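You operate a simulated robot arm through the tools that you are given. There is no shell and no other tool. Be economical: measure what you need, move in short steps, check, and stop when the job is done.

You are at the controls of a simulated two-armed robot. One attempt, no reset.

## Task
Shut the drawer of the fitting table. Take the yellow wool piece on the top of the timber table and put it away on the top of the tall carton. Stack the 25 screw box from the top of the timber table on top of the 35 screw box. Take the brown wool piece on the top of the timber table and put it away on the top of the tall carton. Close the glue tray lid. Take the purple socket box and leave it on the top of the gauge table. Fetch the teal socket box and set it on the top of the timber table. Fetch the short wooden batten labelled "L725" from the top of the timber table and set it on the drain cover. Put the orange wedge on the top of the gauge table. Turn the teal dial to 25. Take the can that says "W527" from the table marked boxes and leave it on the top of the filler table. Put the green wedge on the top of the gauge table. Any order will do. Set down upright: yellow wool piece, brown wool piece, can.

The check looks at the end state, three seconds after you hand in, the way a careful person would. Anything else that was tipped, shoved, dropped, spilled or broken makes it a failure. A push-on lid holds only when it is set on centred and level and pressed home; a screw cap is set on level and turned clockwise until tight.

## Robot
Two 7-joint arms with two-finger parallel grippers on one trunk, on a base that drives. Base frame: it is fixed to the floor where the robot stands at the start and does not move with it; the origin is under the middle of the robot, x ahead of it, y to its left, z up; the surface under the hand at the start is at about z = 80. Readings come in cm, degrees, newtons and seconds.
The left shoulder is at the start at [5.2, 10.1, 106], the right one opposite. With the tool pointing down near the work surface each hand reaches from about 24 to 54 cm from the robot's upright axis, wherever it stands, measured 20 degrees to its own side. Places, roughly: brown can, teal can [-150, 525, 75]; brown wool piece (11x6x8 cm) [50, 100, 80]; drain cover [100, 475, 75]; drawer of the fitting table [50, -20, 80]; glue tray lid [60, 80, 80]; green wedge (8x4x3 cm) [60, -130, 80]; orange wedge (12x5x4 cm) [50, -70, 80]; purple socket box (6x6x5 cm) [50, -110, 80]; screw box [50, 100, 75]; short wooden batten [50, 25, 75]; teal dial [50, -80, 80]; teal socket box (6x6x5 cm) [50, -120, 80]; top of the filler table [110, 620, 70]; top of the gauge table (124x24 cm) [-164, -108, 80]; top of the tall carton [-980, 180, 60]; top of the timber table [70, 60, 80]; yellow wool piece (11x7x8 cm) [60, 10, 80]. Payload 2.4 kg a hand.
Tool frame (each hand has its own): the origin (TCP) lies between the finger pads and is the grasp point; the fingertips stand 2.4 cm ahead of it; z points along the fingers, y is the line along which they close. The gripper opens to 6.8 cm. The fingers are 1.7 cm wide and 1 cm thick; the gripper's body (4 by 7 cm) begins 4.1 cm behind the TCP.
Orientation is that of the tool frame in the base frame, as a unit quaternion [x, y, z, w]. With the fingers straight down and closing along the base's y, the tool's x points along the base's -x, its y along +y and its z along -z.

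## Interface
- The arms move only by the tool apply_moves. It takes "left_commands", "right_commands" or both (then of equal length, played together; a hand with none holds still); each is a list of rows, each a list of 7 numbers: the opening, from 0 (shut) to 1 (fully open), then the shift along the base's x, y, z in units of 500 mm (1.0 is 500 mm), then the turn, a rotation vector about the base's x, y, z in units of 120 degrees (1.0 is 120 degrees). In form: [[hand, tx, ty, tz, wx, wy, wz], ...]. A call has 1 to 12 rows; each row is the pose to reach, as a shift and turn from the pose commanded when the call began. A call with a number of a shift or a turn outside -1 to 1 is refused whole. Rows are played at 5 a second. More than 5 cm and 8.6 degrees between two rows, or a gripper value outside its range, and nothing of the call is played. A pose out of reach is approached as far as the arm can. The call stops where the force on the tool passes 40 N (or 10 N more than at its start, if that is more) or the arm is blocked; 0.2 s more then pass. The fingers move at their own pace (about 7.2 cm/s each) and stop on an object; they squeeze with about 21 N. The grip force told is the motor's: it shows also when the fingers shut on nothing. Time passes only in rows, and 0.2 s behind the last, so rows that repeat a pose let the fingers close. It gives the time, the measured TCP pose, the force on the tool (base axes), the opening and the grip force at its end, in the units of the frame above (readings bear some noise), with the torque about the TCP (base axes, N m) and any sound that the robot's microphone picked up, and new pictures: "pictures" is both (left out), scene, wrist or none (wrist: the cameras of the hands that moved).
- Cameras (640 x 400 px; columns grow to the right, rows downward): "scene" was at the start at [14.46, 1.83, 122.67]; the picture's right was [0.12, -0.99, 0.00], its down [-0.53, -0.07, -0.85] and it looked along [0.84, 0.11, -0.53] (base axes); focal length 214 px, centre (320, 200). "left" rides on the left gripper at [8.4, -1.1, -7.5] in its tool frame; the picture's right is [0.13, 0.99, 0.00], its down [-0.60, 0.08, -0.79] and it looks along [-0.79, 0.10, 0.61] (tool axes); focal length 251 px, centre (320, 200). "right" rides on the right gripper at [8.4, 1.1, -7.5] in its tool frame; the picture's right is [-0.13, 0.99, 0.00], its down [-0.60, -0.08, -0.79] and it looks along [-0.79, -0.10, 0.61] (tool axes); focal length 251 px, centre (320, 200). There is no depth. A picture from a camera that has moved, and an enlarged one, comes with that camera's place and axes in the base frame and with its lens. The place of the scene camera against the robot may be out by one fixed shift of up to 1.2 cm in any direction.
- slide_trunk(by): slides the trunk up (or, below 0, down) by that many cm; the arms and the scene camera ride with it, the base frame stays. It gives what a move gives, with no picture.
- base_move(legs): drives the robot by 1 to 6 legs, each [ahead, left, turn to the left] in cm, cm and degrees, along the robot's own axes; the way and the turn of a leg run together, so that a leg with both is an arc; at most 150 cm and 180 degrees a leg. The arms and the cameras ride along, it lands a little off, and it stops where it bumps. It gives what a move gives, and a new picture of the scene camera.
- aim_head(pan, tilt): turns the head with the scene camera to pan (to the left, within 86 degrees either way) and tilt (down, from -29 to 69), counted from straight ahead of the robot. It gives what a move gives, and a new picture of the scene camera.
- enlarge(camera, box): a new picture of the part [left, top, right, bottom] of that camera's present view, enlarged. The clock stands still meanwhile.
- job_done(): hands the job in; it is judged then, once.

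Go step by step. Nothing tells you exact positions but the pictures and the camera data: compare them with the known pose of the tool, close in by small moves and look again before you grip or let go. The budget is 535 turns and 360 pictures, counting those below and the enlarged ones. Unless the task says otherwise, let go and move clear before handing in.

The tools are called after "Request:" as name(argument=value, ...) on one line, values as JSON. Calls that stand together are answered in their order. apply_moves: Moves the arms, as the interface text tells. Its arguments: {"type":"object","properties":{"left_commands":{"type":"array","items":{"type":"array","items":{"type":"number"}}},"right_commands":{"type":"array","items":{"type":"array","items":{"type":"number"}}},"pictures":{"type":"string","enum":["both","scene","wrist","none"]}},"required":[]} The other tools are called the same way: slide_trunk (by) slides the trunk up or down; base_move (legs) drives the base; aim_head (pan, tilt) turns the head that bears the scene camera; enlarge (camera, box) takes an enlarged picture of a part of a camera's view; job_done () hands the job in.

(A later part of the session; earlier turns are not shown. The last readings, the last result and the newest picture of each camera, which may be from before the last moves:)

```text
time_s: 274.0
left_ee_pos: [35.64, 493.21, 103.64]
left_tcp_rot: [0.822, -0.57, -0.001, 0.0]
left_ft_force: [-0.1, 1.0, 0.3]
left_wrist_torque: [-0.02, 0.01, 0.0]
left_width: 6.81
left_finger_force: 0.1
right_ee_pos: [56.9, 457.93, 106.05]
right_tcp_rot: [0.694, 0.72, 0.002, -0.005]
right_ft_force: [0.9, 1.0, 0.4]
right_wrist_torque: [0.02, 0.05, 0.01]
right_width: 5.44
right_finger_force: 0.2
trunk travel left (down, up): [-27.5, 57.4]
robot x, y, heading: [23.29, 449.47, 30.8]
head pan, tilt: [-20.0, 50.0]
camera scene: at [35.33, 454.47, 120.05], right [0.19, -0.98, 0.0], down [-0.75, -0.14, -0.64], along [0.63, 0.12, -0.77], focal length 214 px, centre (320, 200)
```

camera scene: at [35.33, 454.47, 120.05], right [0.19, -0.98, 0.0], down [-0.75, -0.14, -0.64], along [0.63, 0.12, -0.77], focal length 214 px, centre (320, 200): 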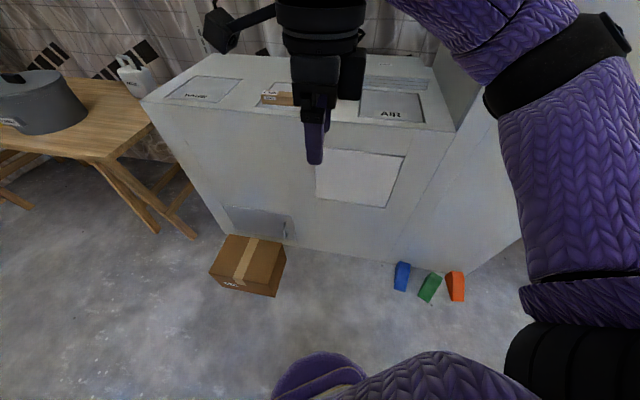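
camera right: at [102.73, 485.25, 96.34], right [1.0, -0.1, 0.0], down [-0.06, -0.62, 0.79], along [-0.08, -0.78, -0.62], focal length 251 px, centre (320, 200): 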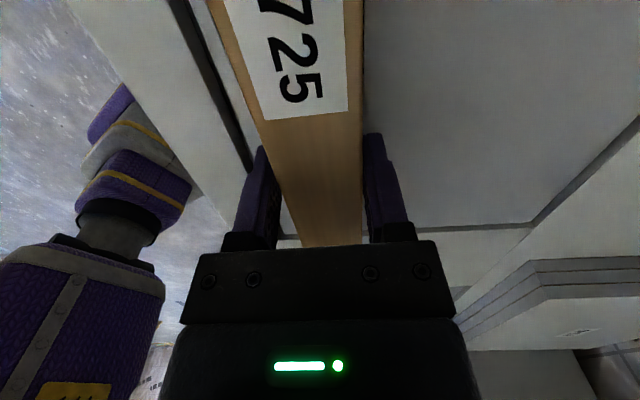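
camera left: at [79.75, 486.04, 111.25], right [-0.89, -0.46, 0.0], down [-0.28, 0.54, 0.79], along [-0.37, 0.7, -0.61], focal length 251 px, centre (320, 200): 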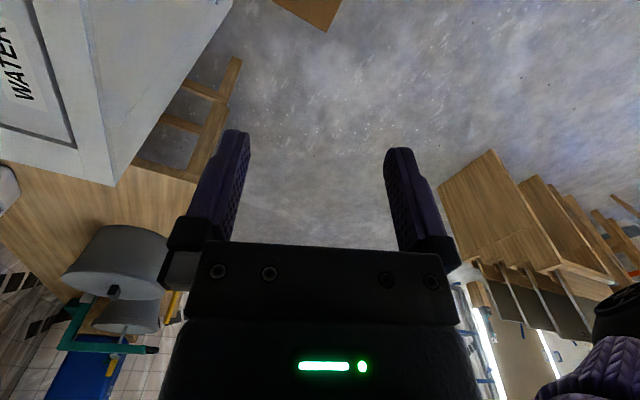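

Nothing was disturbed. Now turn toward the boxes table at about [-150,525].

Request:
base_move(legs=[[0, 0, 125]])

Request:
aim_head(pan=0, tilt=20)

```text
time_s: 279.8
left_ee_pos: [-18.75, 431.42, 103.82]
left_tcp_rot: [0.866, 0.499, 0.0, 0.001]
left_ft_force: [-0.2, 0.2, -0.7]
left_wrist_torque: [0.02, 0.0, -0.02]
left_width: 6.8
left_finger_force: 0.1
right_ee_pos: [-5.3, 470.3, 106.11]
right_tcp_rot: [-0.355, 0.935, -0.002, -0.005]
right_ft_force: [-0.4, -0.1, -0.5]
right_wrist_torque: [0.01, -0.02, 0.0]
right_width: 5.46
right_finger_force: 0.0
trunk travel left (down, up): [-27.5, 57.4]
robot x, y, heading: [22.61, 449.73, 160.3]
head pan, tilt: [-20.0, 50.0]
camera scene: at [12.11, 456.96, 120.05], right [0.64, 0.77, 0.0], down [0.59, -0.49, -0.64], along [-0.49, 0.41, -0.77], focal length 214 px, centre (320, 200)
```

scene: 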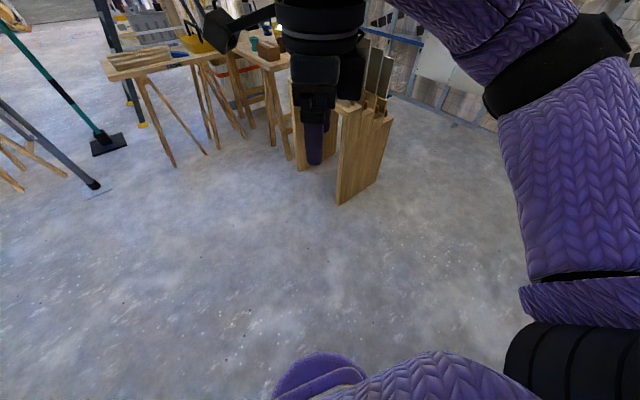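

```text
time_s: 280.7
left_ee_pos: [-18.69, 431.41, 103.75]
left_tcp_rot: [0.866, 0.501, 0.0, 0.001]
left_ft_force: [0.9, 0.9, 0.1]
left_wrist_torque: [0.02, 0.01, 0.02]
left_width: 6.81
left_finger_force: 0.1
right_ee_pos: [-5.18, 470.33, 106.02]
right_tcp_rot: [-0.354, 0.935, -0.002, -0.004]
right_ft_force: [-0.1, -0.1, 0.1]
right_wrist_torque: [0.02, -0.01, -0.02]
right_width: 5.45
right_finger_force: 0.0
trunk travel left (down, up): [-27.5, 57.4]
robot x, y, heading: [23.07, 449.37, 160.4]
head pan, tilt: [0.0, 20.0]
camera scene: at [9.27, 455.18, 124.6], right [0.34, 0.94, 0.0], down [0.32, -0.12, -0.94], along [-0.88, 0.32, -0.34], focal length 214 px, centre (320, 200)
```

scene: 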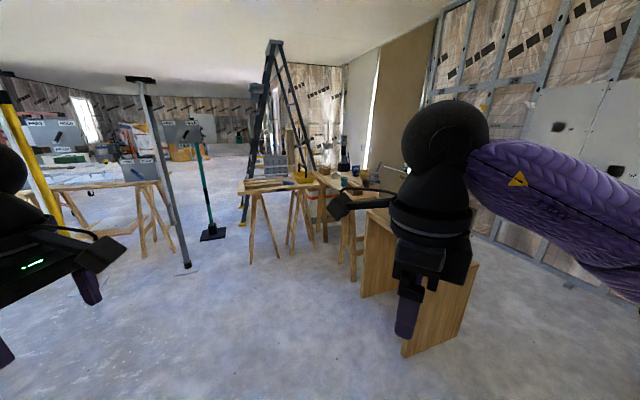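

Request:
base_move(legs=[[0, 0, 20], [85, 0, 0]])

Request:
aim_head(pan=-35, tilt=25)

```text
time_s: 286.4
left_ee_pos: [-94.86, 417.91, 103.8]
left_tcp_rot: [0.77, 0.638, 0.0, 0.002]
left_ft_force: [0.6, 0.0, 0.7]
left_wrist_torque: [0.05, -0.01, -0.01]
left_width: 6.8
left_finger_force: 0.0
right_ee_pos: [-94.87, 458.98, 106.12]
right_tcp_rot: [-0.506, 0.862, -0.004, -0.004]
right_ft_force: [0.5, -0.8, -0.2]
right_wrist_torque: [0.0, 0.0, 0.03]
right_width: 5.46
right_finger_force: 0.1
trunk travel left (down, up): [-27.5, 57.4]
robot x, y, heading: [-61.18, 448.7, 179.8]
head pan, tilt: [0.0, 20.0]
camera scene: at [-75.99, 449.53, 124.61], right [0.01, 1.0, 0.0], down [0.34, 0.0, -0.94], along [-0.94, 0.01, -0.34], focal length 214 px, centre (320, 200)
```

scene: 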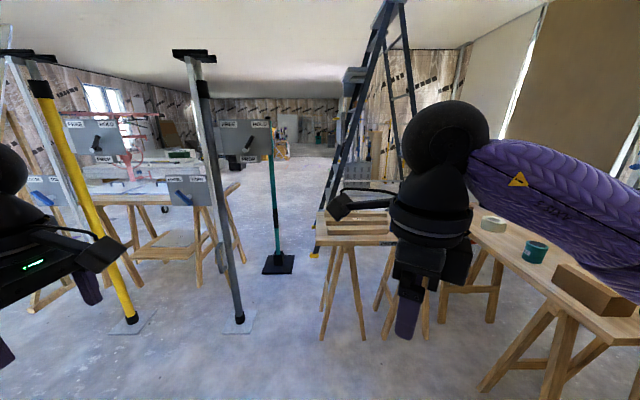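

```text
time_s: 287.4
left_ee_pos: [-94.83, 417.96, 103.68]
left_tcp_rot: [0.771, 0.637, 0.0, 0.002]
left_ft_force: [0.8, -0.4, 0.3]
left_wrist_torque: [0.01, 0.0, 0.03]
left_width: 6.8
left_finger_force: 0.0
right_ee_pos: [-94.84, 458.98, 106.14]
right_tcp_rot: [-0.507, 0.862, -0.003, -0.003]
right_ft_force: [0.1, -0.7, 0.2]
right_wrist_torque: [-0.03, 0.0, 0.0]
right_width: 5.43
right_finger_force: 0.0
trunk travel left (down, up): [-27.5, 57.4]
robot x, y, heading: [-61.59, 448.87, 179.6]
head pan, tilt: [-35.0, 25.0]
camera scene: at [-74.19, 454.8, 123.8], right [0.58, 0.82, 0.0], down [0.35, -0.24, -0.91], along [-0.74, 0.52, -0.42], focal length 214 px, centre (320, 200)
```

scene: 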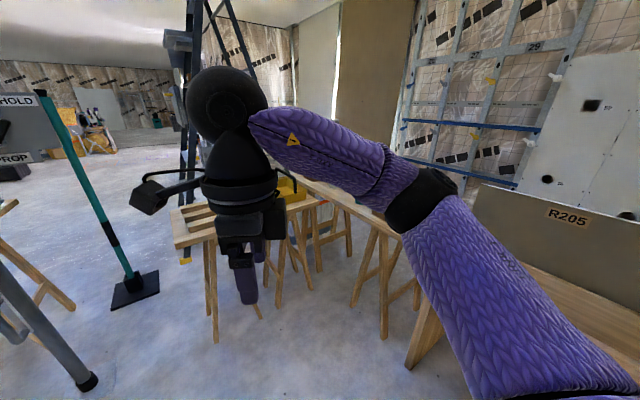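

The teal can is at about [-150,539] on a table; I'll face it (+y) and come alongside.

Request:
base_move(legs=[[0, 0, -90], [12, 50, 0]])

Request:
aim_head(pan=10, tilt=35)

```text
time_s: 294.2
left_ee_pos: [-142.76, 493.25, 103.71]
left_tcp_rot: [0.996, -0.085, -0.001, 0.001]
left_ft_force: [-0.5, -0.3, 0.2]
left_wrist_torque: [-0.01, 0.01, -0.01]
left_width: 6.79
left_finger_force: 0.1
right_ee_pos: [-101.59, 493.99, 106.06]
right_tcp_rot: [0.242, 0.97, 0.001, -0.006]
right_ft_force: [-0.6, -0.2, -0.3]
right_wrist_torque: [0.0, 0.01, -0.02]
right_width: 5.42
right_finger_force: 0.1
trunk travel left (down, up): [-27.5, 57.4]
robot x, y, heading: [-111.41, 460.63, 90.5]
head pan, tilt: [-35.0, 25.0]
camera scene: at [-106.1, 474.12, 123.8], right [0.83, -0.56, 0.0], down [-0.24, -0.35, -0.91], along [0.51, 0.75, -0.42], focal length 214 px, centre (320, 200)
```

scene: 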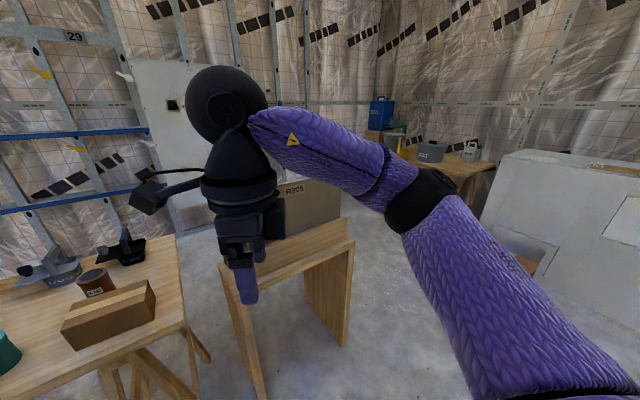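

```text
time_s: 295.3
left_ee_pos: [-142.88, 493.37, 103.69]
left_tcp_rot: [0.996, -0.084, -0.001, 0.001]
left_ft_force: [-0.9, 0.2, 0.9]
left_wrist_torque: [0.01, 0.04, -0.02]
left_width: 6.81
left_finger_force: 0.0
right_ee_pos: [-101.62, 494.06, 106.15]
right_tcp_rot: [0.243, 0.97, 0.0, -0.005]
right_ft_force: [-0.7, 0.5, 0.5]
right_wrist_torque: [0.05, 0.0, 0.04]
right_width: 5.45
right_finger_force: 0.1
trunk travel left (down, up): [-27.5, 57.4]
robot x, y, heading: [-111.35, 460.5, 90.9]
head pan, tilt: [10.0, 35.0]
camera scene: at [-112.91, 475.17, 122.23], right [0.98, 0.18, 0.0], down [0.11, -0.56, -0.82], along [-0.15, 0.81, -0.57], focal length 214 px, centre (320, 200)
```

scene: 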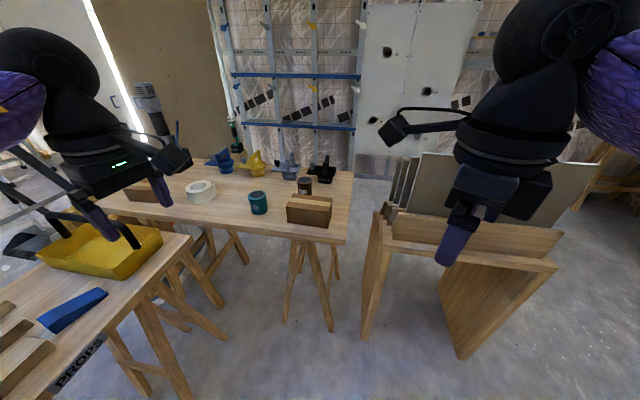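

Request:
enlarge(camera="scene", box=[230, 160, 350, 240])

```text
5.00 times, centred on (290, 200) of scene
camera zoom: at [-112.91, 475.17, 122.23], right [0.98, 0.18, 0.0], down [0.11, -0.56, -0.82], along [-0.15, 0.81, -0.57], focal length 1072 px, centre (470, 200)
```

zoom: 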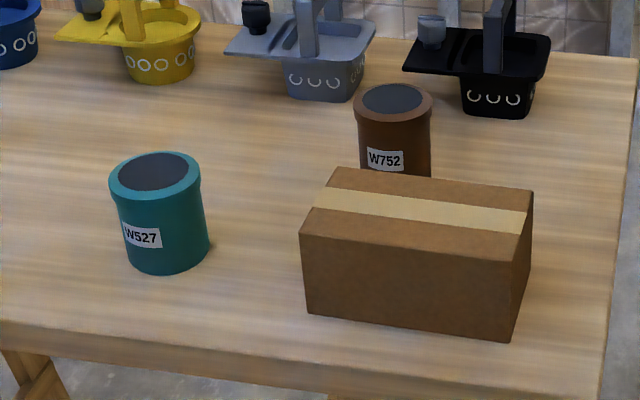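

W527 is the teal can at ≈[-145,531.5]. Move in to about (-125,486).

Request:
base_move(legs=[[25, 13, 0]])

Request:
apply_moves(left_commands=[[1, 0.01, 0, 0, 0, 0, -0.066], [1, 0.02, 0, 0, 0, 0, -0.132], [1, 0.04, 0, 0, 0, 0, -0.2], [1, 0.06, 0, 0, 0, 0, -0.266], [1, 0.08, 0, 0, 0, 0, -0.332], [1, 0.1, 0, 0, 0, 0, -0.4], [1, 0.12, 0, 0, 0, 0, -0.466], [1, 0.14, 0, 0, 0, 0, -0.532], [1, 0.16, 0, 0, 0, 0, -0.6], [1, 0.18, 0, 0, 0, 0, -0.66], [1, 0.18, 0, 0, 0, 0, -0.66]], pictures="wrist")

```text
time_s: 297.2
left_ee_pos: [-155.91, 517.63, 103.71]
left_tcp_rot: [0.997, -0.082, -0.001, 0.001]
left_ft_force: [0.2, 0.1, -1.1]
left_wrist_torque: [0.02, -0.04, -0.05]
left_width: 6.78
left_finger_force: 0.0
right_ee_pos: [-114.84, 518.67, 106.09]
right_tcp_rot: [0.24, 0.971, 0.0, -0.005]
right_ft_force: [0.2, 0.0, 0.5]
right_wrist_torque: [0.03, 0.03, 0.01]
right_width: 5.42
right_finger_force: 0.1
trunk travel left (down, up): [-27.5, 57.4]
robot x, y, heading: [-123.96, 484.84, 90.9]
head pan, tilt: [10.0, 35.0]
camera scene: at [-125.97, 499.62, 122.22], right [0.98, 0.19, 0.0], down [0.11, -0.56, -0.82], along [-0.16, 0.8, -0.57], focal length 214 px, centre (320, 200)
```

scene: 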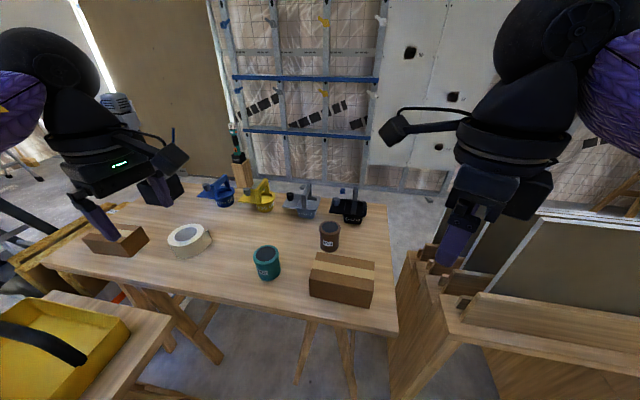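

```text
time_s: 299.6
left_ee_pos: [-147.05, 517.59, 103.61]
left_tcp_rot: [0.715, -0.699, -0.001, 0.001]
left_ft_force: [-0.5, 0.9, -1.4]
left_wrist_torque: [-0.01, 0.03, -0.04]
left_width: 6.8
left_finger_force: 0.0
right_ee_pos: [-114.93, 518.42, 106.16]
right_tcp_rot: [0.241, 0.971, 0.001, -0.005]
right_ft_force: [-0.5, -0.2, 0.1]
right_wrist_torque: [0.0, -0.01, 0.02]
right_width: 5.48
right_finger_force: 0.0
trunk travel left (down, up): [-27.5, 57.4]
robot x, y, heading: [-124.02, 484.67, 90.8]
head pan, tilt: [10.0, 35.0]
camera left: at [-145.7, 509.14, 111.21], right [-0.99, -0.15, 0.0], down [-0.09, 0.6, 0.79], along [-0.12, 0.78, -0.61], focal length 251 px, centre (320, 200)
```

left: 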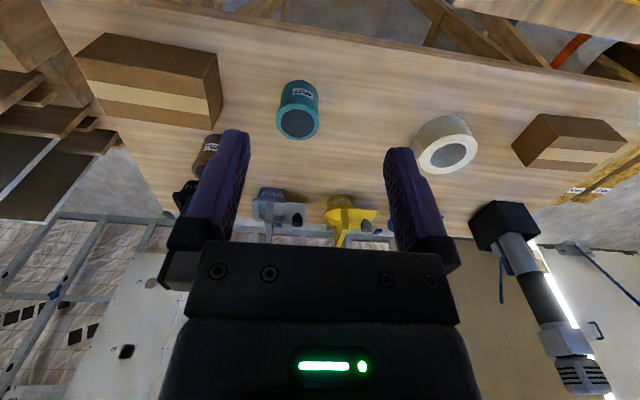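

Request:
apply_moves(left_commands=[[1, 0.01, 0.08, 0, 0, 0, 0], [1, 0.02, 0.16, -0.02, 0, 0, 0], [1, 0.023, 0.238, -0.06, 0, 0, 0], [1, 0.023, 0.238, -0.14, 0, 0, 0], [1, 0.023, 0.238, -0.2, 0, 0, 0], [1, 0.023, 0.238, -0.24, 0, 0, 0], [1, 0.023, 0.238, -0.24, 0, 0, 0]], pictures="wrist")

Request:
enlarge(camera="scene", box=[200, 200, 340, 310])

```text
time_s: 301.2
left_ee_pos: [-145.72, 529.61, 91.72]
left_tcp_rot: [0.716, -0.698, -0.001, 0.0]
left_ft_force: [0.5, 0.3, 0.2]
left_wrist_torque: [-0.02, -0.03, 0.03]
left_width: 6.81
left_finger_force: 0.0
right_ee_pos: [-114.85, 518.5, 106.07]
right_tcp_rot: [0.24, 0.971, 0.0, -0.005]
right_ft_force: [0.2, 1.5, -0.1]
right_wrist_torque: [0.01, -0.01, -0.03]
right_width: 5.43
right_finger_force: 0.0
trunk travel left (down, up): [-27.5, 57.4]
robot x, y, heading: [-124.48, 485.18, 91.2]
head pan, tilt: [10.0, 35.0]
camera left: at [-144.53, 521.15, 99.22], right [-0.99, -0.15, 0.0], down [-0.09, 0.6, 0.79], along [-0.12, 0.78, -0.61], focal length 251 px, centre (320, 200)
```

left: 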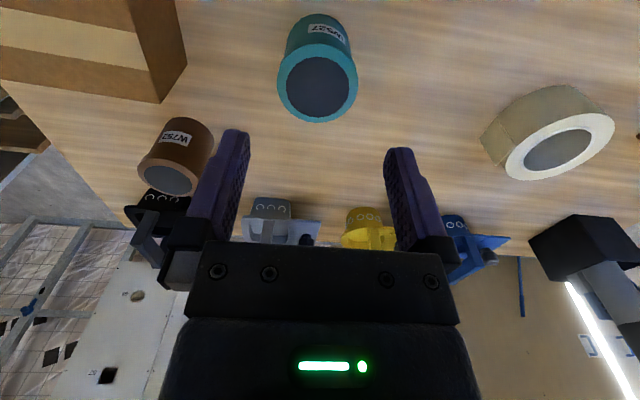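

```text
3.64 times, centred on (270, 255) of scene
camera zoom: at [-125.95, 499.61, 122.23], right [0.98, 0.19, 0.0], down [0.11, -0.56, -0.82], along [-0.16, 0.8, -0.57], focal length 780 px, centre (502, 0)
```

zoom: 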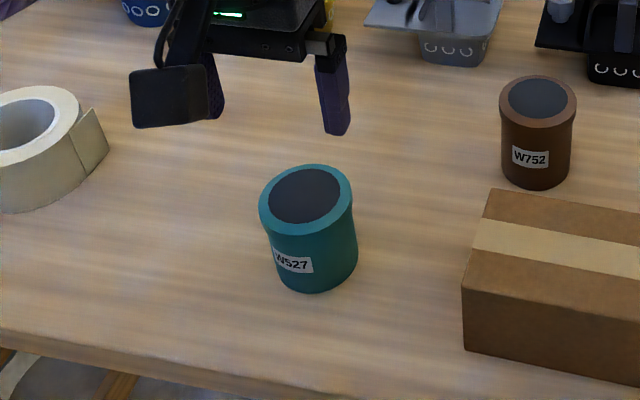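

Request:
apply_moves(left_commands=[[1, -0.002, 0.02, -0.06, 0, 0, 0], [1, -0.002, 0.02, -0.12, 0, 0, 0], [1, -0.002, 0.02, -0.14, 0, 0, 0], [1, -0.002, 0.02, -0.14, 0, 0, 0]], pictures="wrist")

Request:
enlarge(camera="scene", box=[200, 200, 340, 310])

```text
time_s: 302.2
left_ee_pos: [-145.81, 530.61, 84.57]
left_tcp_rot: [0.716, -0.698, -0.001, 0.0]
left_ft_force: [0.2, 0.0, 0.5]
left_wrist_torque: [-0.02, 0.04, 0.0]
left_width: 6.82
left_finger_force: 0.1
right_ee_pos: [-114.78, 518.51, 106.06]
right_tcp_rot: [0.241, 0.971, 0.001, -0.006]
right_ft_force: [0.2, -0.5, 0.3]
right_wrist_torque: [-0.05, -0.02, -0.07]
right_width: 5.43
right_finger_force: 0.1
trunk travel left (down, up): [-27.5, 57.4]
robot x, y, heading: [-124.28, 484.86, 91.2]
head pan, tilt: [10.0, 35.0]
camera left: at [-144.59, 522.15, 92.15], right [-0.99, -0.15, 0.0], down [-0.09, 0.6, 0.79], along [-0.12, 0.78, -0.61], focal length 251 px, centre (320, 200)
```

left: 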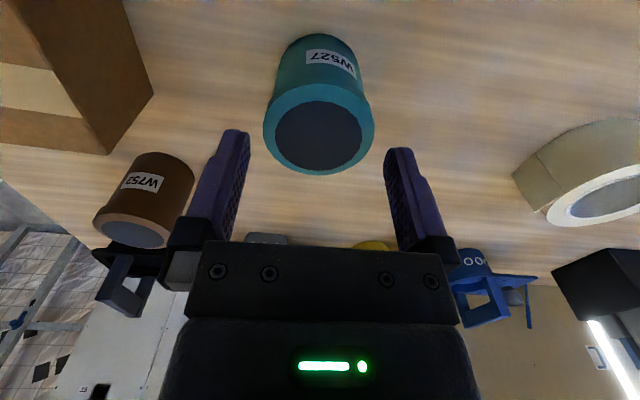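

```text
3.64 times, centred on (270, 255) of scene
camera zoom: at [-125.95, 499.61, 122.23], right [0.98, 0.19, 0.0], down [0.11, -0.56, -0.82], along [-0.16, 0.8, -0.57], focal length 780 px, centre (502, 0)
```

zoom: 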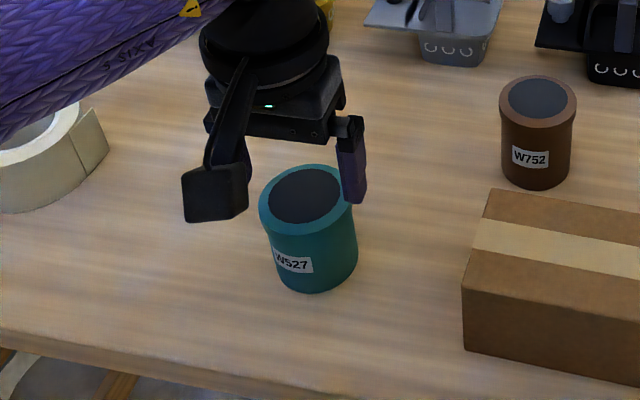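

Request:
apply_moves(left_commands=[[1, 0, -0.002, -0.05, 0, 0, 0], [1, 0, -0.002, -0.09, 0, 0, 0], [1, 0, -0.002, -0.12, 0, 0, 0], [1, 0, -0.002, -0.12, 0, 0, 0]], pictures="wrist")

```text
time_s: 303.2
left_ee_pos: [-145.99, 530.38, 78.45]
left_tcp_rot: [0.716, -0.698, -0.002, 0.0]
left_ft_force: [-0.1, 0.5, 0.0]
left_wrist_torque: [-0.02, -0.02, -0.01]
left_width: 6.81
left_finger_force: 0.1
right_ee_pos: [-114.88, 518.47, 106.13]
right_tcp_rot: [0.241, 0.971, 0.001, -0.006]
right_ft_force: [0.4, 0.1, 0.4]
right_wrist_torque: [0.02, 0.0, -0.03]
right_width: 5.44
right_finger_force: 0.2
trunk travel left (down, up): [-27.5, 57.4]
robot x, y, heading: [-124.42, 484.93, 91.3]
head pan, tilt: [10.0, 35.0]
camera left: at [-144.72, 521.96, 86.05], right [-0.99, -0.15, 0.0], down [-0.09, 0.6, 0.79], along [-0.12, 0.78, -0.61], focal length 251 px, centre (320, 200)
```

left: 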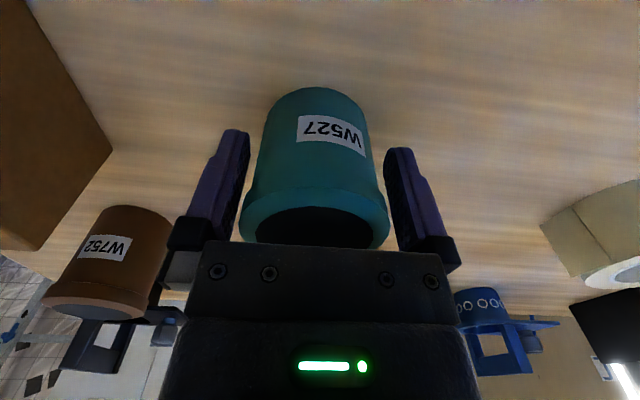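

Request:
apply_moves(left_commands=[[0.7, 0, 0, 0, 0, 0, 0], [0.5, 0, 0, 0, 0, 0, 0], [0.5, 0, 0, 0, 0, 0, 0]], pictures="none")

```text
time_s: 304.0
left_ee_pos: [-146.07, 530.4, 78.47]
left_tcp_rot: [0.716, -0.699, -0.001, 0.0]
left_ft_force: [0.6, 0.5, 0.0]
left_wrist_torque: [-0.01, 0.04, 0.0]
left_width: 6.08
left_finger_force: 20.8
right_ee_pos: [-114.72, 518.55, 106.14]
right_tcp_rot: [0.24, 0.971, 0.0, -0.006]
right_ft_force: [-0.5, -1.1, 0.3]
right_wrist_torque: [0.0, 0.01, 0.0]
right_width: 5.44
right_finger_force: 0.1
trunk travel left (down, up): [-27.5, 57.4]
robot x, y, heading: [-124.34, 484.88, 91.0]
head pan, tilt: [10.0, 35.0]
```

Gripped at 6.08 cm. Lift straight up.

Request:
apply_moves(left_commands=[[0.5, 0, 0, 0.04, 0, 0, 0], [0.5, 0, 0, 0.12, 0, 0, 0], [0.5, 0, 0, 0.2, 0, 0, 0], [0.5, 0, 0, 0.29, 0, 0, 0], [0.5, 0, 0, 0.38, 0, 0, 0], [0.5, 0, -0.06, 0.44, 0, 0, 0], [0.5, 0, -0.14, 0.48, 0, 0, 0], [0.5, 0, -0.22, 0.52, 0, 0, 0], [0.5, 0, -0.26, 0.54, 0, 0, 0]], pictures="scene")

```text
time_s: 306.0
left_ee_pos: [-145.82, 517.37, 105.64]
left_tcp_rot: [0.715, -0.699, -0.001, 0.0]
left_ft_force: [0.0, -0.4, -1.2]
left_wrist_torque: [-0.01, -0.01, -0.01]
left_width: 6.12
left_finger_force: 20.8
right_ee_pos: [-114.8, 518.53, 106.1]
right_tcp_rot: [0.24, 0.971, 0.001, -0.006]
right_ft_force: [-0.6, -0.6, -0.9]
right_wrist_torque: [-0.02, 0.02, 0.0]
right_width: 5.45
right_finger_force: 0.0
trunk travel left (down, up): [-27.5, 57.4]
robot x, y, heading: [-124.54, 484.75, 90.7]
head pan, tilt: [10.0, 35.0]
camera scene: at [-125.96, 499.59, 122.23], right [0.98, 0.19, 0.0], down [0.11, -0.56, -0.82], along [-0.16, 0.8, -0.57], focal length 214 px, centre (320, 200)
```

scene: 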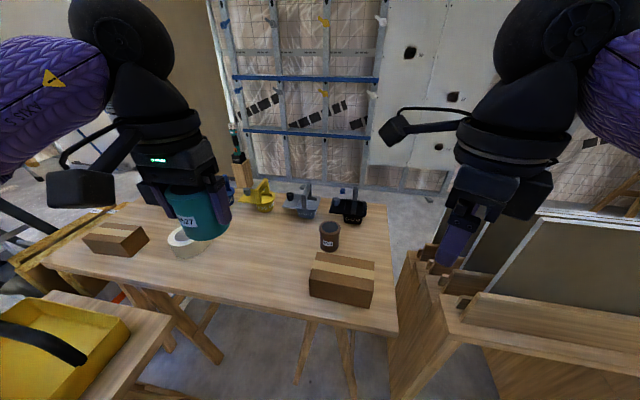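

Back out, then drive east and north toward the filler table.

Request:
base_move(legs=[[-35, 0, 0], [0, 0, -90], [128, 0, 0], [0, 60, 0]])

Request:
aim_head(pan=40, tilt=25)

```text
time_s: 321.3
left_ee_pos: [38.22, 530.33, 105.83]
left_tcp_rot: [-0.004, 1.0, 0.0, 0.0]
left_ft_force: [-0.4, -0.3, -1.5]
left_wrist_torque: [0.01, -0.01, -0.03]
left_width: 6.09
left_finger_force: 21.1
right_ee_pos: [38.97, 499.25, 106.09]
right_tcp_rot: [0.86, 0.51, 0.004, -0.003]
right_ft_force: [-0.1, 0.5, 0.4]
right_wrist_torque: [0.01, -0.01, -0.03]
right_width: 5.44
right_finger_force: 0.1
trunk travel left (down, up): [-27.5, 57.4]
robot x, y, heading: [5.45, 509.63, 0.3]
head pan, tilt: [10.0, 35.0]
camera scene: at [19.61, 511.6, 122.22], right [0.17, -0.98, 0.0], down [-0.57, -0.1, -0.82], along [0.81, 0.14, -0.57], focal length 214 px, centre (320, 200)
```

scene: 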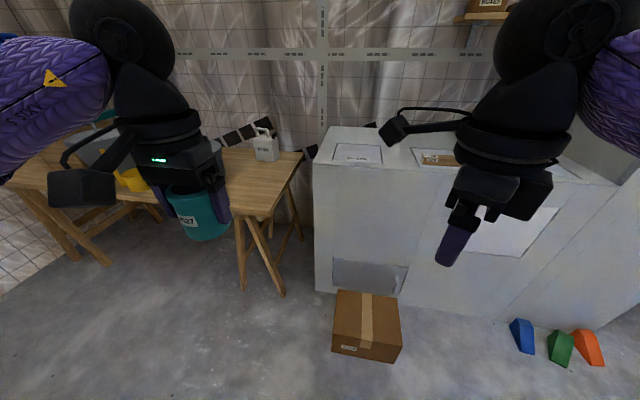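

```text
time_s: 322.2
left_ee_pos: [38.28, 530.35, 105.86]
left_tcp_rot: [-0.004, 1.0, 0.001, 0.001]
left_ft_force: [-0.3, 0.7, -2.2]
left_wrist_torque: [-0.01, 0.03, 0.02]
left_width: 6.09
left_finger_force: 21.1
right_ee_pos: [38.81, 499.16, 106.09]
right_tcp_rot: [0.86, 0.51, 0.004, -0.003]
right_ft_force: [0.8, -0.1, 0.6]
right_wrist_torque: [0.02, -0.01, 0.01]
right_width: 5.42
right_finger_force: 0.1
trunk travel left (down, up): [-27.5, 57.4]
robot x, y, heading: [5.46, 509.31, 0.2]
head pan, tilt: [40.0, 25.0]
camera scene: at [17.99, 515.97, 123.8], right [0.64, -0.77, 0.0], down [-0.32, -0.27, -0.91], along [0.69, 0.58, -0.42], focal length 214 px, centre (320, 200)
```

scene: 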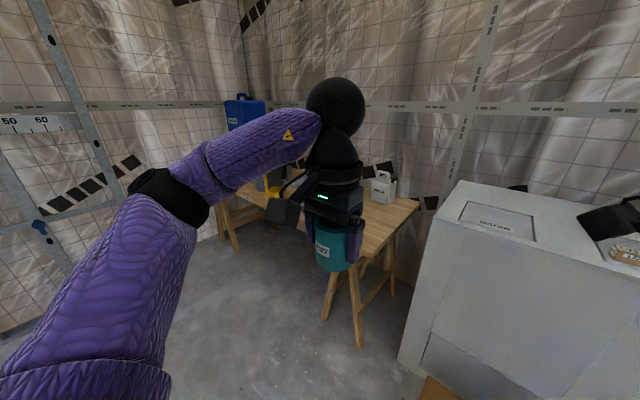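

Request:
base_move(legs=[[0, 45, 0], [36, 0, 0]])

Request:
aim_head(pan=0, tilt=40)

```text
time_s: 326.9
left_ee_pos: [75.39, 575.25, 105.86]
left_tcp_rot: [-0.001, 1.0, 0.001, 0.001]
left_ft_force: [0.4, -0.1, -1.8]
left_wrist_torque: [0.0, 0.0, -0.01]
left_width: 6.09
left_finger_force: 20.8
right_ee_pos: [75.89, 544.16, 106.03]
right_tcp_rot: [0.863, 0.506, 0.005, -0.003]
right_ft_force: [-0.1, -1.1, 0.1]
right_wrist_torque: [0.01, -0.01, 0.04]
right_width: 5.45
right_finger_force: 0.1
trunk travel left (down, up): [-27.5, 57.4]
robot x, y, heading: [42.38, 554.11, -0.5]
head pan, tilt: [40.0, 25.0]
camera scene: at [55.06, 561.13, 123.8], right [0.64, -0.77, 0.0], down [-0.33, -0.27, -0.91], along [0.7, 0.58, -0.42], focal length 214 px, centre (320, 200)
```

scene: 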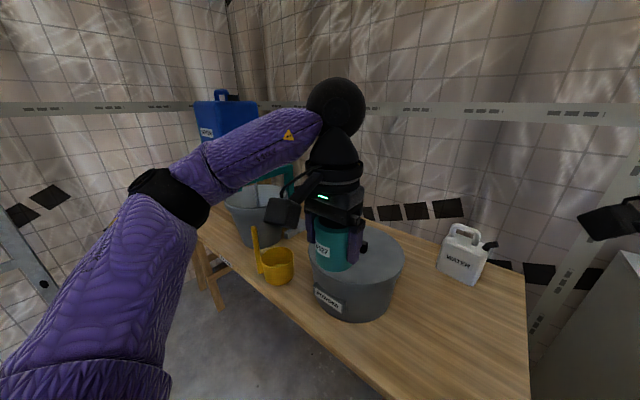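

```text
time_s: 328.0
left_ee_pos: [75.5, 575.18, 105.78]
left_tcp_rot: [-0.001, 1.0, 0.001, 0.001]
left_ft_force: [-0.1, 0.3, -2.3]
left_wrist_torque: [-0.02, 0.02, -0.01]
left_width: 6.1
left_finger_force: 20.8
right_ee_pos: [75.75, 544.3, 106.03]
right_tcp_rot: [0.863, 0.506, 0.005, -0.003]
right_ft_force: [-0.8, -0.6, -0.3]
right_wrist_torque: [0.04, 0.02, 0.01]
right_width: 5.42
right_finger_force: 0.1
trunk travel left (down, up): [-27.5, 57.4]
robot x, y, heading: [42.11, 554.35, -0.4]
head pan, tilt: [0.0, 40.0]
camera scene: at [56.44, 555.2, 121.47], right [-0.01, -1.0, 0.0], down [-0.64, 0.0, -0.77], along [0.77, 0.0, -0.64], focal length 214 px, centre (320, 200)
```

scene: 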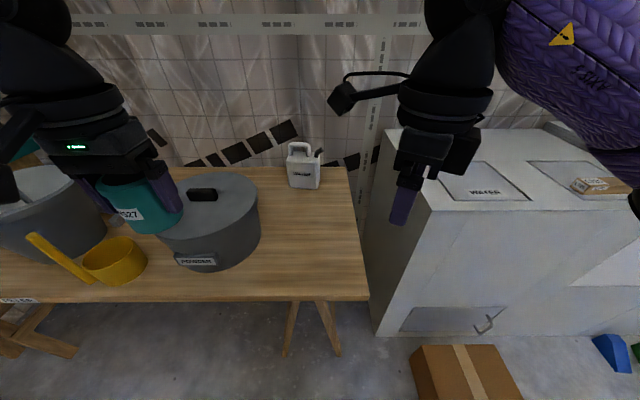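

Request:
enlarge(camera="scene", box=[0, 240, 160, 340])

```text
4.00 times, centred on (80, 290) of scene
camera zoom: at [56.44, 555.2, 121.47], right [-0.01, -1.0, 0.0], down [-0.64, 0.0, -0.77], along [0.77, 0.0, -0.64], focal length 858 px, centre (1280, -160)
```

zoom: 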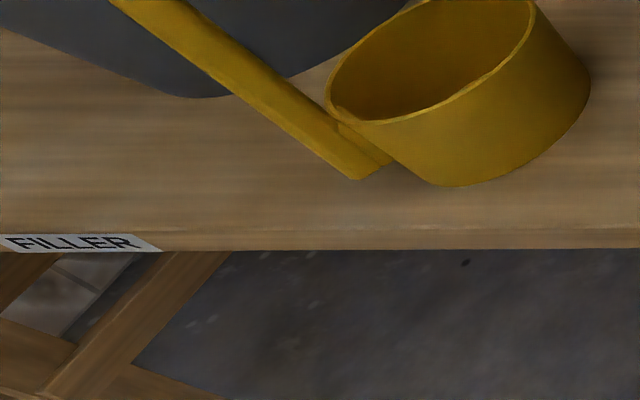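

Filler table confirmed. Bring the can over the free spot at ≈[90.5,559] and lower in steps.

Request:
apply_moves(left_commands=[[0.5, 0.05, -0.06, 0, 0, 0, 0], [0.5, 0.1, -0.12, 0, 0, 0, 0], [0.5, 0.16, -0.18, 0, 0, 0, 0], [0.5, 0.22, -0.24, 0, 0, 0, 0], [0.5, 0.28, -0.3, 0, 0, 0, 0], [0.5, 0.302, -0.324, -0.06, 0, 0, 0], [0.5, 0.302, -0.324, -0.15, 0, 0, 0], [0.5, 0.302, -0.324, -0.24, 0, 0, 0], [0.5, 0.302, -0.324, -0.33, 0, 0, 0], [0.5, 0.302, -0.324, -0.42, 0, 0, 0], [0.5, 0.302, -0.324, -0.48, 0, 0, 0]], pictures="both")

```text
time_s: 330.4
left_ee_pos: [91.75, 558.77, 83.66]
left_tcp_rot: [-0.001, 1.0, 0.001, 0.0]
left_ft_force: [-0.2, 0.5, -1.4]
left_wrist_torque: [0.0, 0.0, -0.02]
left_width: 6.09
left_finger_force: 21.4
left hand out of reach, approached as far as the arm can: row 7, 8, 9, 10, 11
right_ee_pos: [75.79, 544.23, 106.03]
right_tcp_rot: [0.863, 0.505, 0.004, -0.004]
right_ft_force: [0.3, 0.6, 0.8]
right_wrist_torque: [-0.01, -0.02, 0.01]
right_width: 5.49
right_finger_force: 0.1
trunk travel left (down, up): [-27.5, 57.4]
robot x, y, heading: [42.4, 554.66, -0.3]
head pan, tilt: [0.0, 40.0]
camera scene: at [56.43, 555.17, 121.47], right [-0.01, -1.0, 0.0], down [-0.64, 0.0, -0.77], along [0.77, -0.01, -0.64], focal length 214 px, centre (320, 200)
camera left: at [83.37, 557.54, 91.22], right [-0.13, 0.99, 0.0], down [0.6, 0.08, 0.79], along [0.79, 0.1, -0.61], focal length 251 px, centre (320, 200)
```

scene: 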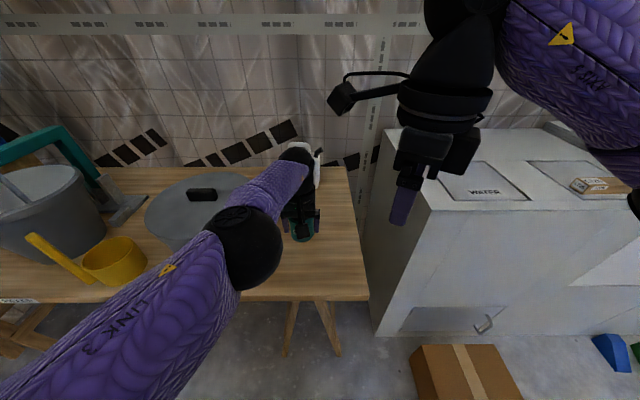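
left: 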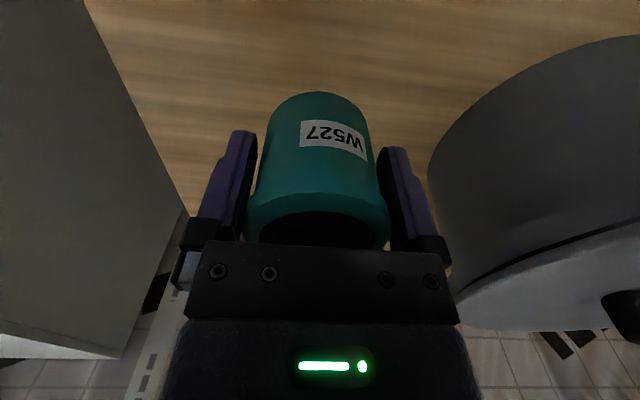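

Request:
apply_moves(left_commands=[[0.5, -0.02, -0.02, 0, 0, 0, 0], [0.5, -0.03, -0.04, 0, 0, 0, 0], [0.5, -0.03, -0.04, -0.02, 0, 0, 0]], pictures="none")

Request:
slide_trunk(by=-3)

```text
time_s: 331.2
left_ee_pos: [90.9, 556.48, 82.5]
left_tcp_rot: [-0.001, 1.0, 0.001, -0.001]
left_ft_force: [0.0, 0.3, -2.8]
left_wrist_torque: [-0.04, 0.04, 0.0]
left_width: 6.08
left_finger_force: 20.9
left hand out of reach, approached as far as the arm can: row 1, 2, 3
right_ee_pos: [75.84, 544.03, 106.06]
right_tcp_rot: [0.862, 0.506, 0.004, -0.003]
right_ft_force: [0.7, -0.8, -0.1]
right_wrist_torque: [0.02, 0.01, -0.01]
right_width: 5.44
right_finger_force: 0.1
trunk travel left (down, up): [-27.5, 57.4]
robot x, y, heading: [42.24, 554.95, 0.0]
head pan, tilt: [0.0, 40.0]
```

```text
time_s: 332.0
left_ee_pos: [91.19, 556.27, 79.32]
left_tcp_rot: [-0.001, 1.0, 0.0, -0.006]
left_ft_force: [-0.1, 0.5, -1.4]
left_wrist_torque: [-0.01, 0.01, -0.01]
left_width: 6.08
left_finger_force: 21.1
right_ee_pos: [75.87, 544.27, 103.12]
right_tcp_rot: [0.862, 0.507, 0.004, -0.004]
right_ft_force: [0.8, -0.5, 0.7]
right_wrist_torque: [-0.02, 0.01, -0.01]
right_width: 5.45
right_finger_force: 0.1
trunk travel left (down, up): [-24.5, 60.4]
robot x, y, heading: [42.35, 554.67, -0.3]
head pan, tilt: [0.0, 40.0]
```

Request:
apply_moves(left_commands=[[0.5, 0, 0, -0.01, 0, 0, 0], [0.5, 0, 0, -0.02, 0, 0, 0], [0.5, 0, 0, -0.03, 0, 0, 0]], pictures="both")

```text
time_s: 332.8
left_ee_pos: [91.15, 556.29, 77.66]
left_tcp_rot: [-0.001, 1.0, 0.0, -0.006]
left_ft_force: [-0.1, -0.3, -2.0]
left_wrist_torque: [0.01, 0.0, 0.02]
left_width: 6.09
left_finger_force: 21.2
right_ee_pos: [75.9, 544.19, 103.16]
right_tcp_rot: [0.862, 0.506, 0.004, -0.003]
right_ft_force: [0.7, -0.4, 0.6]
right_wrist_torque: [0.0, -0.02, -0.01]
right_width: 5.44
right_finger_force: 0.1
trunk travel left (down, up): [-24.5, 60.4]
robot x, y, heading: [42.28, 554.17, -0.3]
head pan, tilt: [0.0, 40.0]
camera scene: at [57.14, 555.17, 118.42], right [-0.01, -1.0, 0.0], down [-0.64, 0.0, -0.77], along [0.77, -0.01, -0.64], focal length 214 px, centre (320, 200)
camera left: at [82.77, 555.11, 85.27], right [-0.13, 0.99, 0.0], down [0.61, 0.08, 0.79], along [0.78, 0.1, -0.62], focal length 251 px, centre (320, 200)
```

scene: 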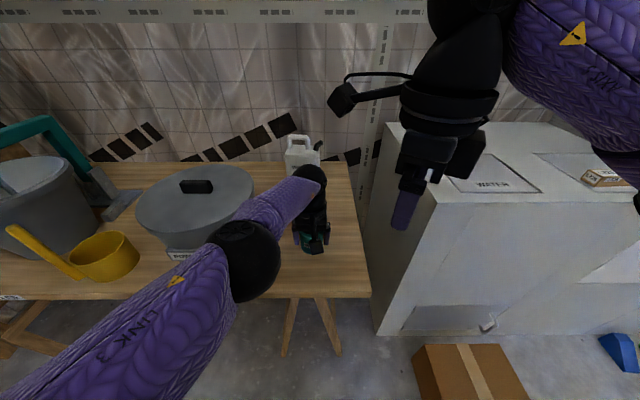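
left: 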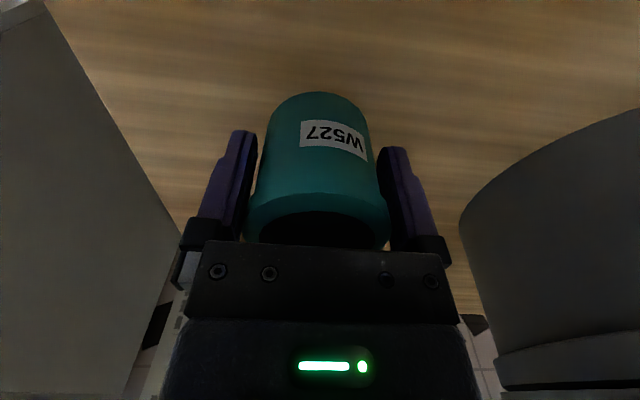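

Still in air; lower further in small steps with the force guard.

Request:
apply_moves(left_commands=[[0.5, 0, 0, -0.008, 0, 0, 0], [0.5, 0, 0, -0.016, 0, 0, 0], [0.5, 0, 0, -0.024, 0, 0, 0], [0.5, 0, 0, -0.032, 0, 0, 0]], pictures="none")

```text
time_s: 333.8
left_ee_pos: [90.92, 556.42, 76.29]
left_tcp_rot: [0.001, 1.0, 0.001, -0.006]
left_ft_force: [-0.8, -0.5, -1.6]
left_wrist_torque: [0.03, 0.03, -0.05]
left_width: 6.09
left_finger_force: 21.3
left hand out of reach, approached as far as the arm can: row 4
right_ee_pos: [75.76, 544.18, 103.11]
right_tcp_rot: [0.862, 0.506, 0.004, -0.002]
right_ft_force: [-0.4, -0.2, 0.7]
right_wrist_torque: [-0.01, 0.0, 0.01]
right_width: 5.42
right_finger_force: 0.1
trunk travel left (down, up): [-24.5, 60.4]
robot x, y, heading: [42.06, 554.88, -0.6]
head pan, tilt: [0.0, 40.0]
```

Request:
slide_trunk(by=-3)

```text
time_s: 334.5
left_ee_pos: [90.76, 556.34, 73.04]
left_tcp_rot: [-0.001, 1.0, 0.002, -0.004]
left_ft_force: [-0.2, -2.3, 3.8]
left_wrist_torque: [-0.09, -0.14, -0.06]
left_width: 6.07
left_finger_force: 20.3
right_ee_pos: [75.7, 544.21, 100.1]
right_tcp_rot: [0.862, 0.508, 0.005, -0.003]
right_ft_force: [0.7, 0.2, -0.9]
right_wrist_torque: [-0.04, 0.05, 0.0]
right_width: 5.43
right_finger_force: 0.1
trunk travel left (down, up): [-21.5, 63.5]
robot x, y, heading: [42.78, 554.61, -0.2]
head pan, tilt: [0.0, 40.0]
```

Request:
apply_moves(left_commands=[[0.5, 0, 0, -0.003, 0, 0, 0], [0.5, 0, 0, -0.006, 0, 0, 0]], pictures="wrist")

```text
time_s: 335.1
left_ee_pos: [90.88, 556.38, 72.96]
left_tcp_rot: [-0.001, 1.0, 0.001, -0.004]
left_ft_force: [1.3, -0.5, 19.8]
left_wrist_torque: [0.0, -0.01, 0.01]
left_width: 6.09
left_finger_force: 21.0
right_ee_pos: [75.63, 544.29, 100.27]
right_tcp_rot: [0.863, 0.505, 0.005, -0.004]
right_ft_force: [0.3, -0.3, -0.3]
right_wrist_torque: [0.0, -0.02, 0.02]
right_width: 5.45
right_finger_force: 0.1
trunk travel left (down, up): [-21.5, 63.5]
robot x, y, heading: [42.59, 554.44, -0.1]
head pan, tilt: [0.0, 40.0]
camera left: at [82.41, 555.21, 80.63], right [-0.13, 0.99, 0.0], down [0.61, 0.08, 0.79], along [0.78, 0.11, -0.61], focal length 251 px, centre (320, 200)
```

left: 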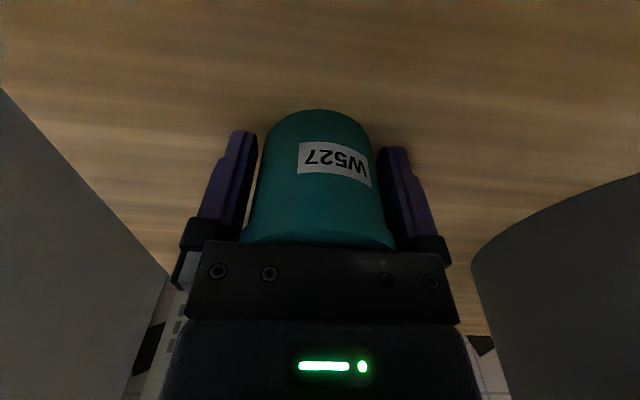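

The can stands on the table. Open, then rise straight up.

Request:
apply_moves(left_commands=[[0.5, 0, 0, 0.004, 0, 0, 0], [1, 0, 0, 0.004, 0, 0, 0], [1, 0, 0, 0.004, 0, 0, 0], [1, 0, 0, 0.04, 0, 0, 0], [1, 0, 0, 0.1, 0, 0, 0]], pictures="wrist")

```text
time_s: 336.3
left_ee_pos: [91.22, 556.5, 77.9]
left_tcp_rot: [-0.001, 1.0, 0.001, -0.005]
left_ft_force: [-0.2, 0.3, 0.9]
left_wrist_torque: [-0.03, -0.02, 0.01]
left_width: 6.79
left_finger_force: 0.0
right_ee_pos: [75.78, 544.25, 100.03]
right_tcp_rot: [0.863, 0.506, 0.004, -0.003]
right_ft_force: [0.2, 0.1, 1.1]
right_wrist_torque: [0.0, -0.01, -0.02]
right_width: 5.44
right_finger_force: 0.0
trunk travel left (down, up): [-21.5, 63.5]
robot x, y, heading: [42.29, 554.59, -0.6]
head pan, tilt: [0.0, 40.0]
camera left: at [82.86, 555.41, 85.55], right [-0.13, 0.99, 0.0], down [0.61, 0.08, 0.79], along [0.78, 0.11, -0.62], focal length 251 px, centre (320, 200)
```

left: 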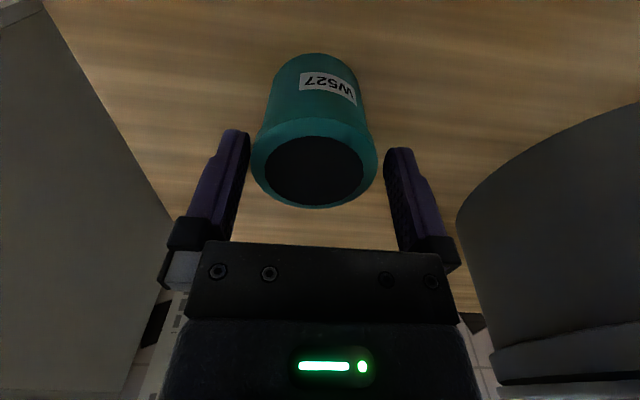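

Released cleanly and upright. Rise, restore the trunk, and view.

Request:
apply_moves(left_commands=[[1, 0, 0, 0.06, 0, 0, 0], [1, 0, 0, 0.14, 0, 0, 0], [1, 0, 0, 0.22, 0, 0, 0], [1, -0.04, 0, 0.3, 0, 0, 0], [1, -0.1, 0.03, 0.37, 0, 0, 0], [1, -0.17, 0.06, 0.43, 0, 0, 0], [1, -0.24, 0.1, 0.46, 0, 0, 0], [1, -0.3, 0.14, 0.48, 0, 0, 0]], pictures="scene")

Request:
slide_trunk(by=6)

```text
time_s: 338.1
left_ee_pos: [75.99, 563.44, 101.66]
left_tcp_rot: [-0.002, 1.0, 0.001, -0.005]
left_ft_force: [-0.4, 0.9, 0.4]
left_wrist_torque: [-0.02, 0.0, 0.03]
left_width: 6.82
left_finger_force: 0.2
right_ee_pos: [75.84, 544.24, 100.11]
right_tcp_rot: [0.862, 0.507, 0.004, -0.003]
right_ft_force: [0.8, -0.1, -0.6]
right_wrist_torque: [-0.02, -0.04, 0.0]
right_width: 5.44
right_finger_force: 0.1
trunk travel left (down, up): [-21.5, 63.5]
robot x, y, heading: [42.57, 554.81, -0.7]
head pan, tilt: [0.0, 40.0]
camera scene: at [57.86, 555.17, 115.37], right [-0.01, -1.0, 0.0], down [-0.64, 0.0, -0.77], along [0.77, -0.01, -0.64], focal length 214 px, centre (320, 200)
```

scene: 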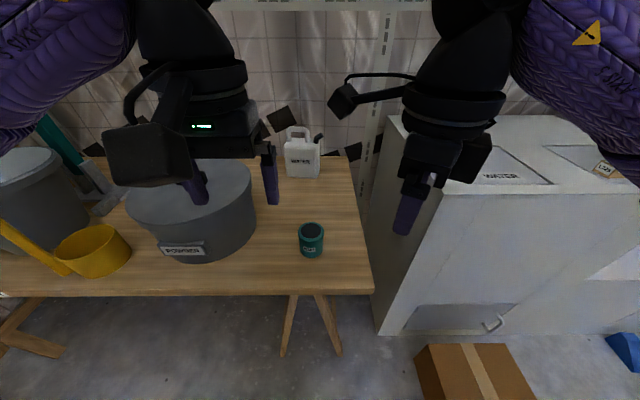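

```text
time_s: 339.1
left_ee_pos: [75.88, 563.43, 107.78]
left_tcp_rot: [-0.001, 1.0, 0.001, -0.005]
left_ft_force: [0.3, 0.2, 1.3]
left_wrist_torque: [-0.02, -0.02, 0.01]
left_width: 6.82
left_finger_force: 0.1
right_ee_pos: [75.88, 544.24, 106.11]
right_tcp_rot: [0.862, 0.506, 0.004, -0.005]
right_ft_force: [0.1, -0.1, -0.2]
right_wrist_torque: [0.0, -0.02, 0.0]
right_width: 5.43
right_finger_force: 0.0
trunk travel left (down, up): [-27.5, 57.4]
robot x, y, heading: [42.05, 554.67, -0.5]
head pan, tilt: [0.0, 40.0]
```

The can is placed. Return to the timber table for the two wool pieces.

Request:
base_move(legs=[[-37, 0, 0], [-28, -105, 0], [0, -140, 0], [0, -140, 0], [0, -80, 0]])

Request:
aim_head(pan=0, tilt=40)

```text
time_s: 363.9
left_ee_pos: [21.13, 96.87, 107.78]
left_tcp_rot: [-0.029, 1.0, 0.001, -0.004]
left_ft_force: [0.0, -0.7, 0.8]
left_wrist_torque: [0.02, 0.0, 0.01]
left_width: 6.76
left_finger_force: 0.2
right_ee_pos: [22.26, 77.59, 106.12]
right_tcp_rot: [0.847, 0.531, 0.004, -0.004]
right_ft_force: [0.7, -0.7, -0.1]
right_wrist_torque: [-0.01, 0.0, 0.0]
right_width: 5.42
right_finger_force: 0.0
trunk travel left (down, up): [-27.5, 57.4]
robot x, y, heading: [-11.64, 86.05, 2.7]
head pan, tilt: [0.0, 40.0]
camera scene: at [2.22, 87.54, 121.47], right [0.05, -1.0, 0.0], down [-0.64, -0.03, -0.77], along [0.76, 0.04, -0.64], focal length 214 px, centre (320, 200)
```

scene: 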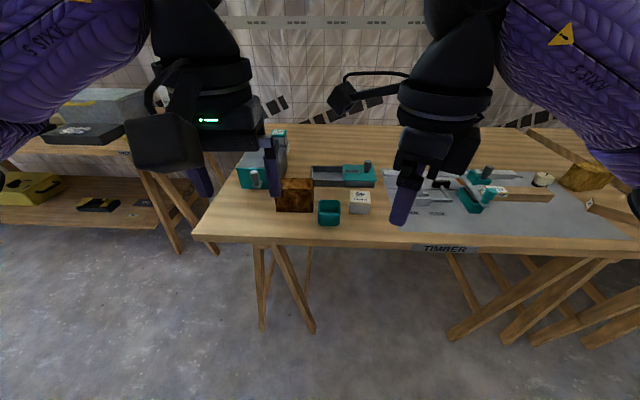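

```text
time_s: 364.5
left_ee_pos: [21.06, 96.92, 107.82]
left_tcp_rot: [-0.029, 1.0, 0.002, -0.005]
left_ft_force: [0.4, -0.2, 0.5]
left_wrist_torque: [0.0, 0.01, -0.03]
left_width: 6.79
left_finger_force: 0.1
right_ee_pos: [22.17, 77.6, 106.07]
right_tcp_rot: [0.847, 0.531, 0.004, -0.003]
right_ft_force: [0.3, 0.3, 0.7]
right_wrist_torque: [-0.05, 0.01, 0.0]
right_width: 5.45
right_finger_force: 0.1
trunk travel left (down, up): [-27.5, 57.4]
robot x, y, heading: [-11.93, 86.21, 3.0]
head pan, tilt: [0.0, 40.0]
camera scene: at [2.22, 87.54, 121.47], right [0.05, -1.0, 0.0], down [-0.64, -0.03, -0.77], along [0.76, 0.04, -0.64], focal length 214 px, centre (320, 200)
```

scene: 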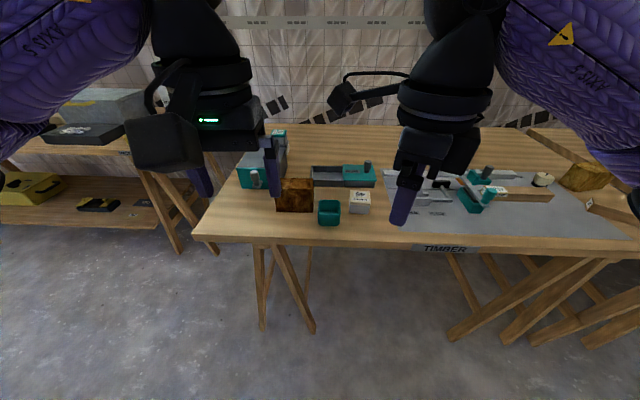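

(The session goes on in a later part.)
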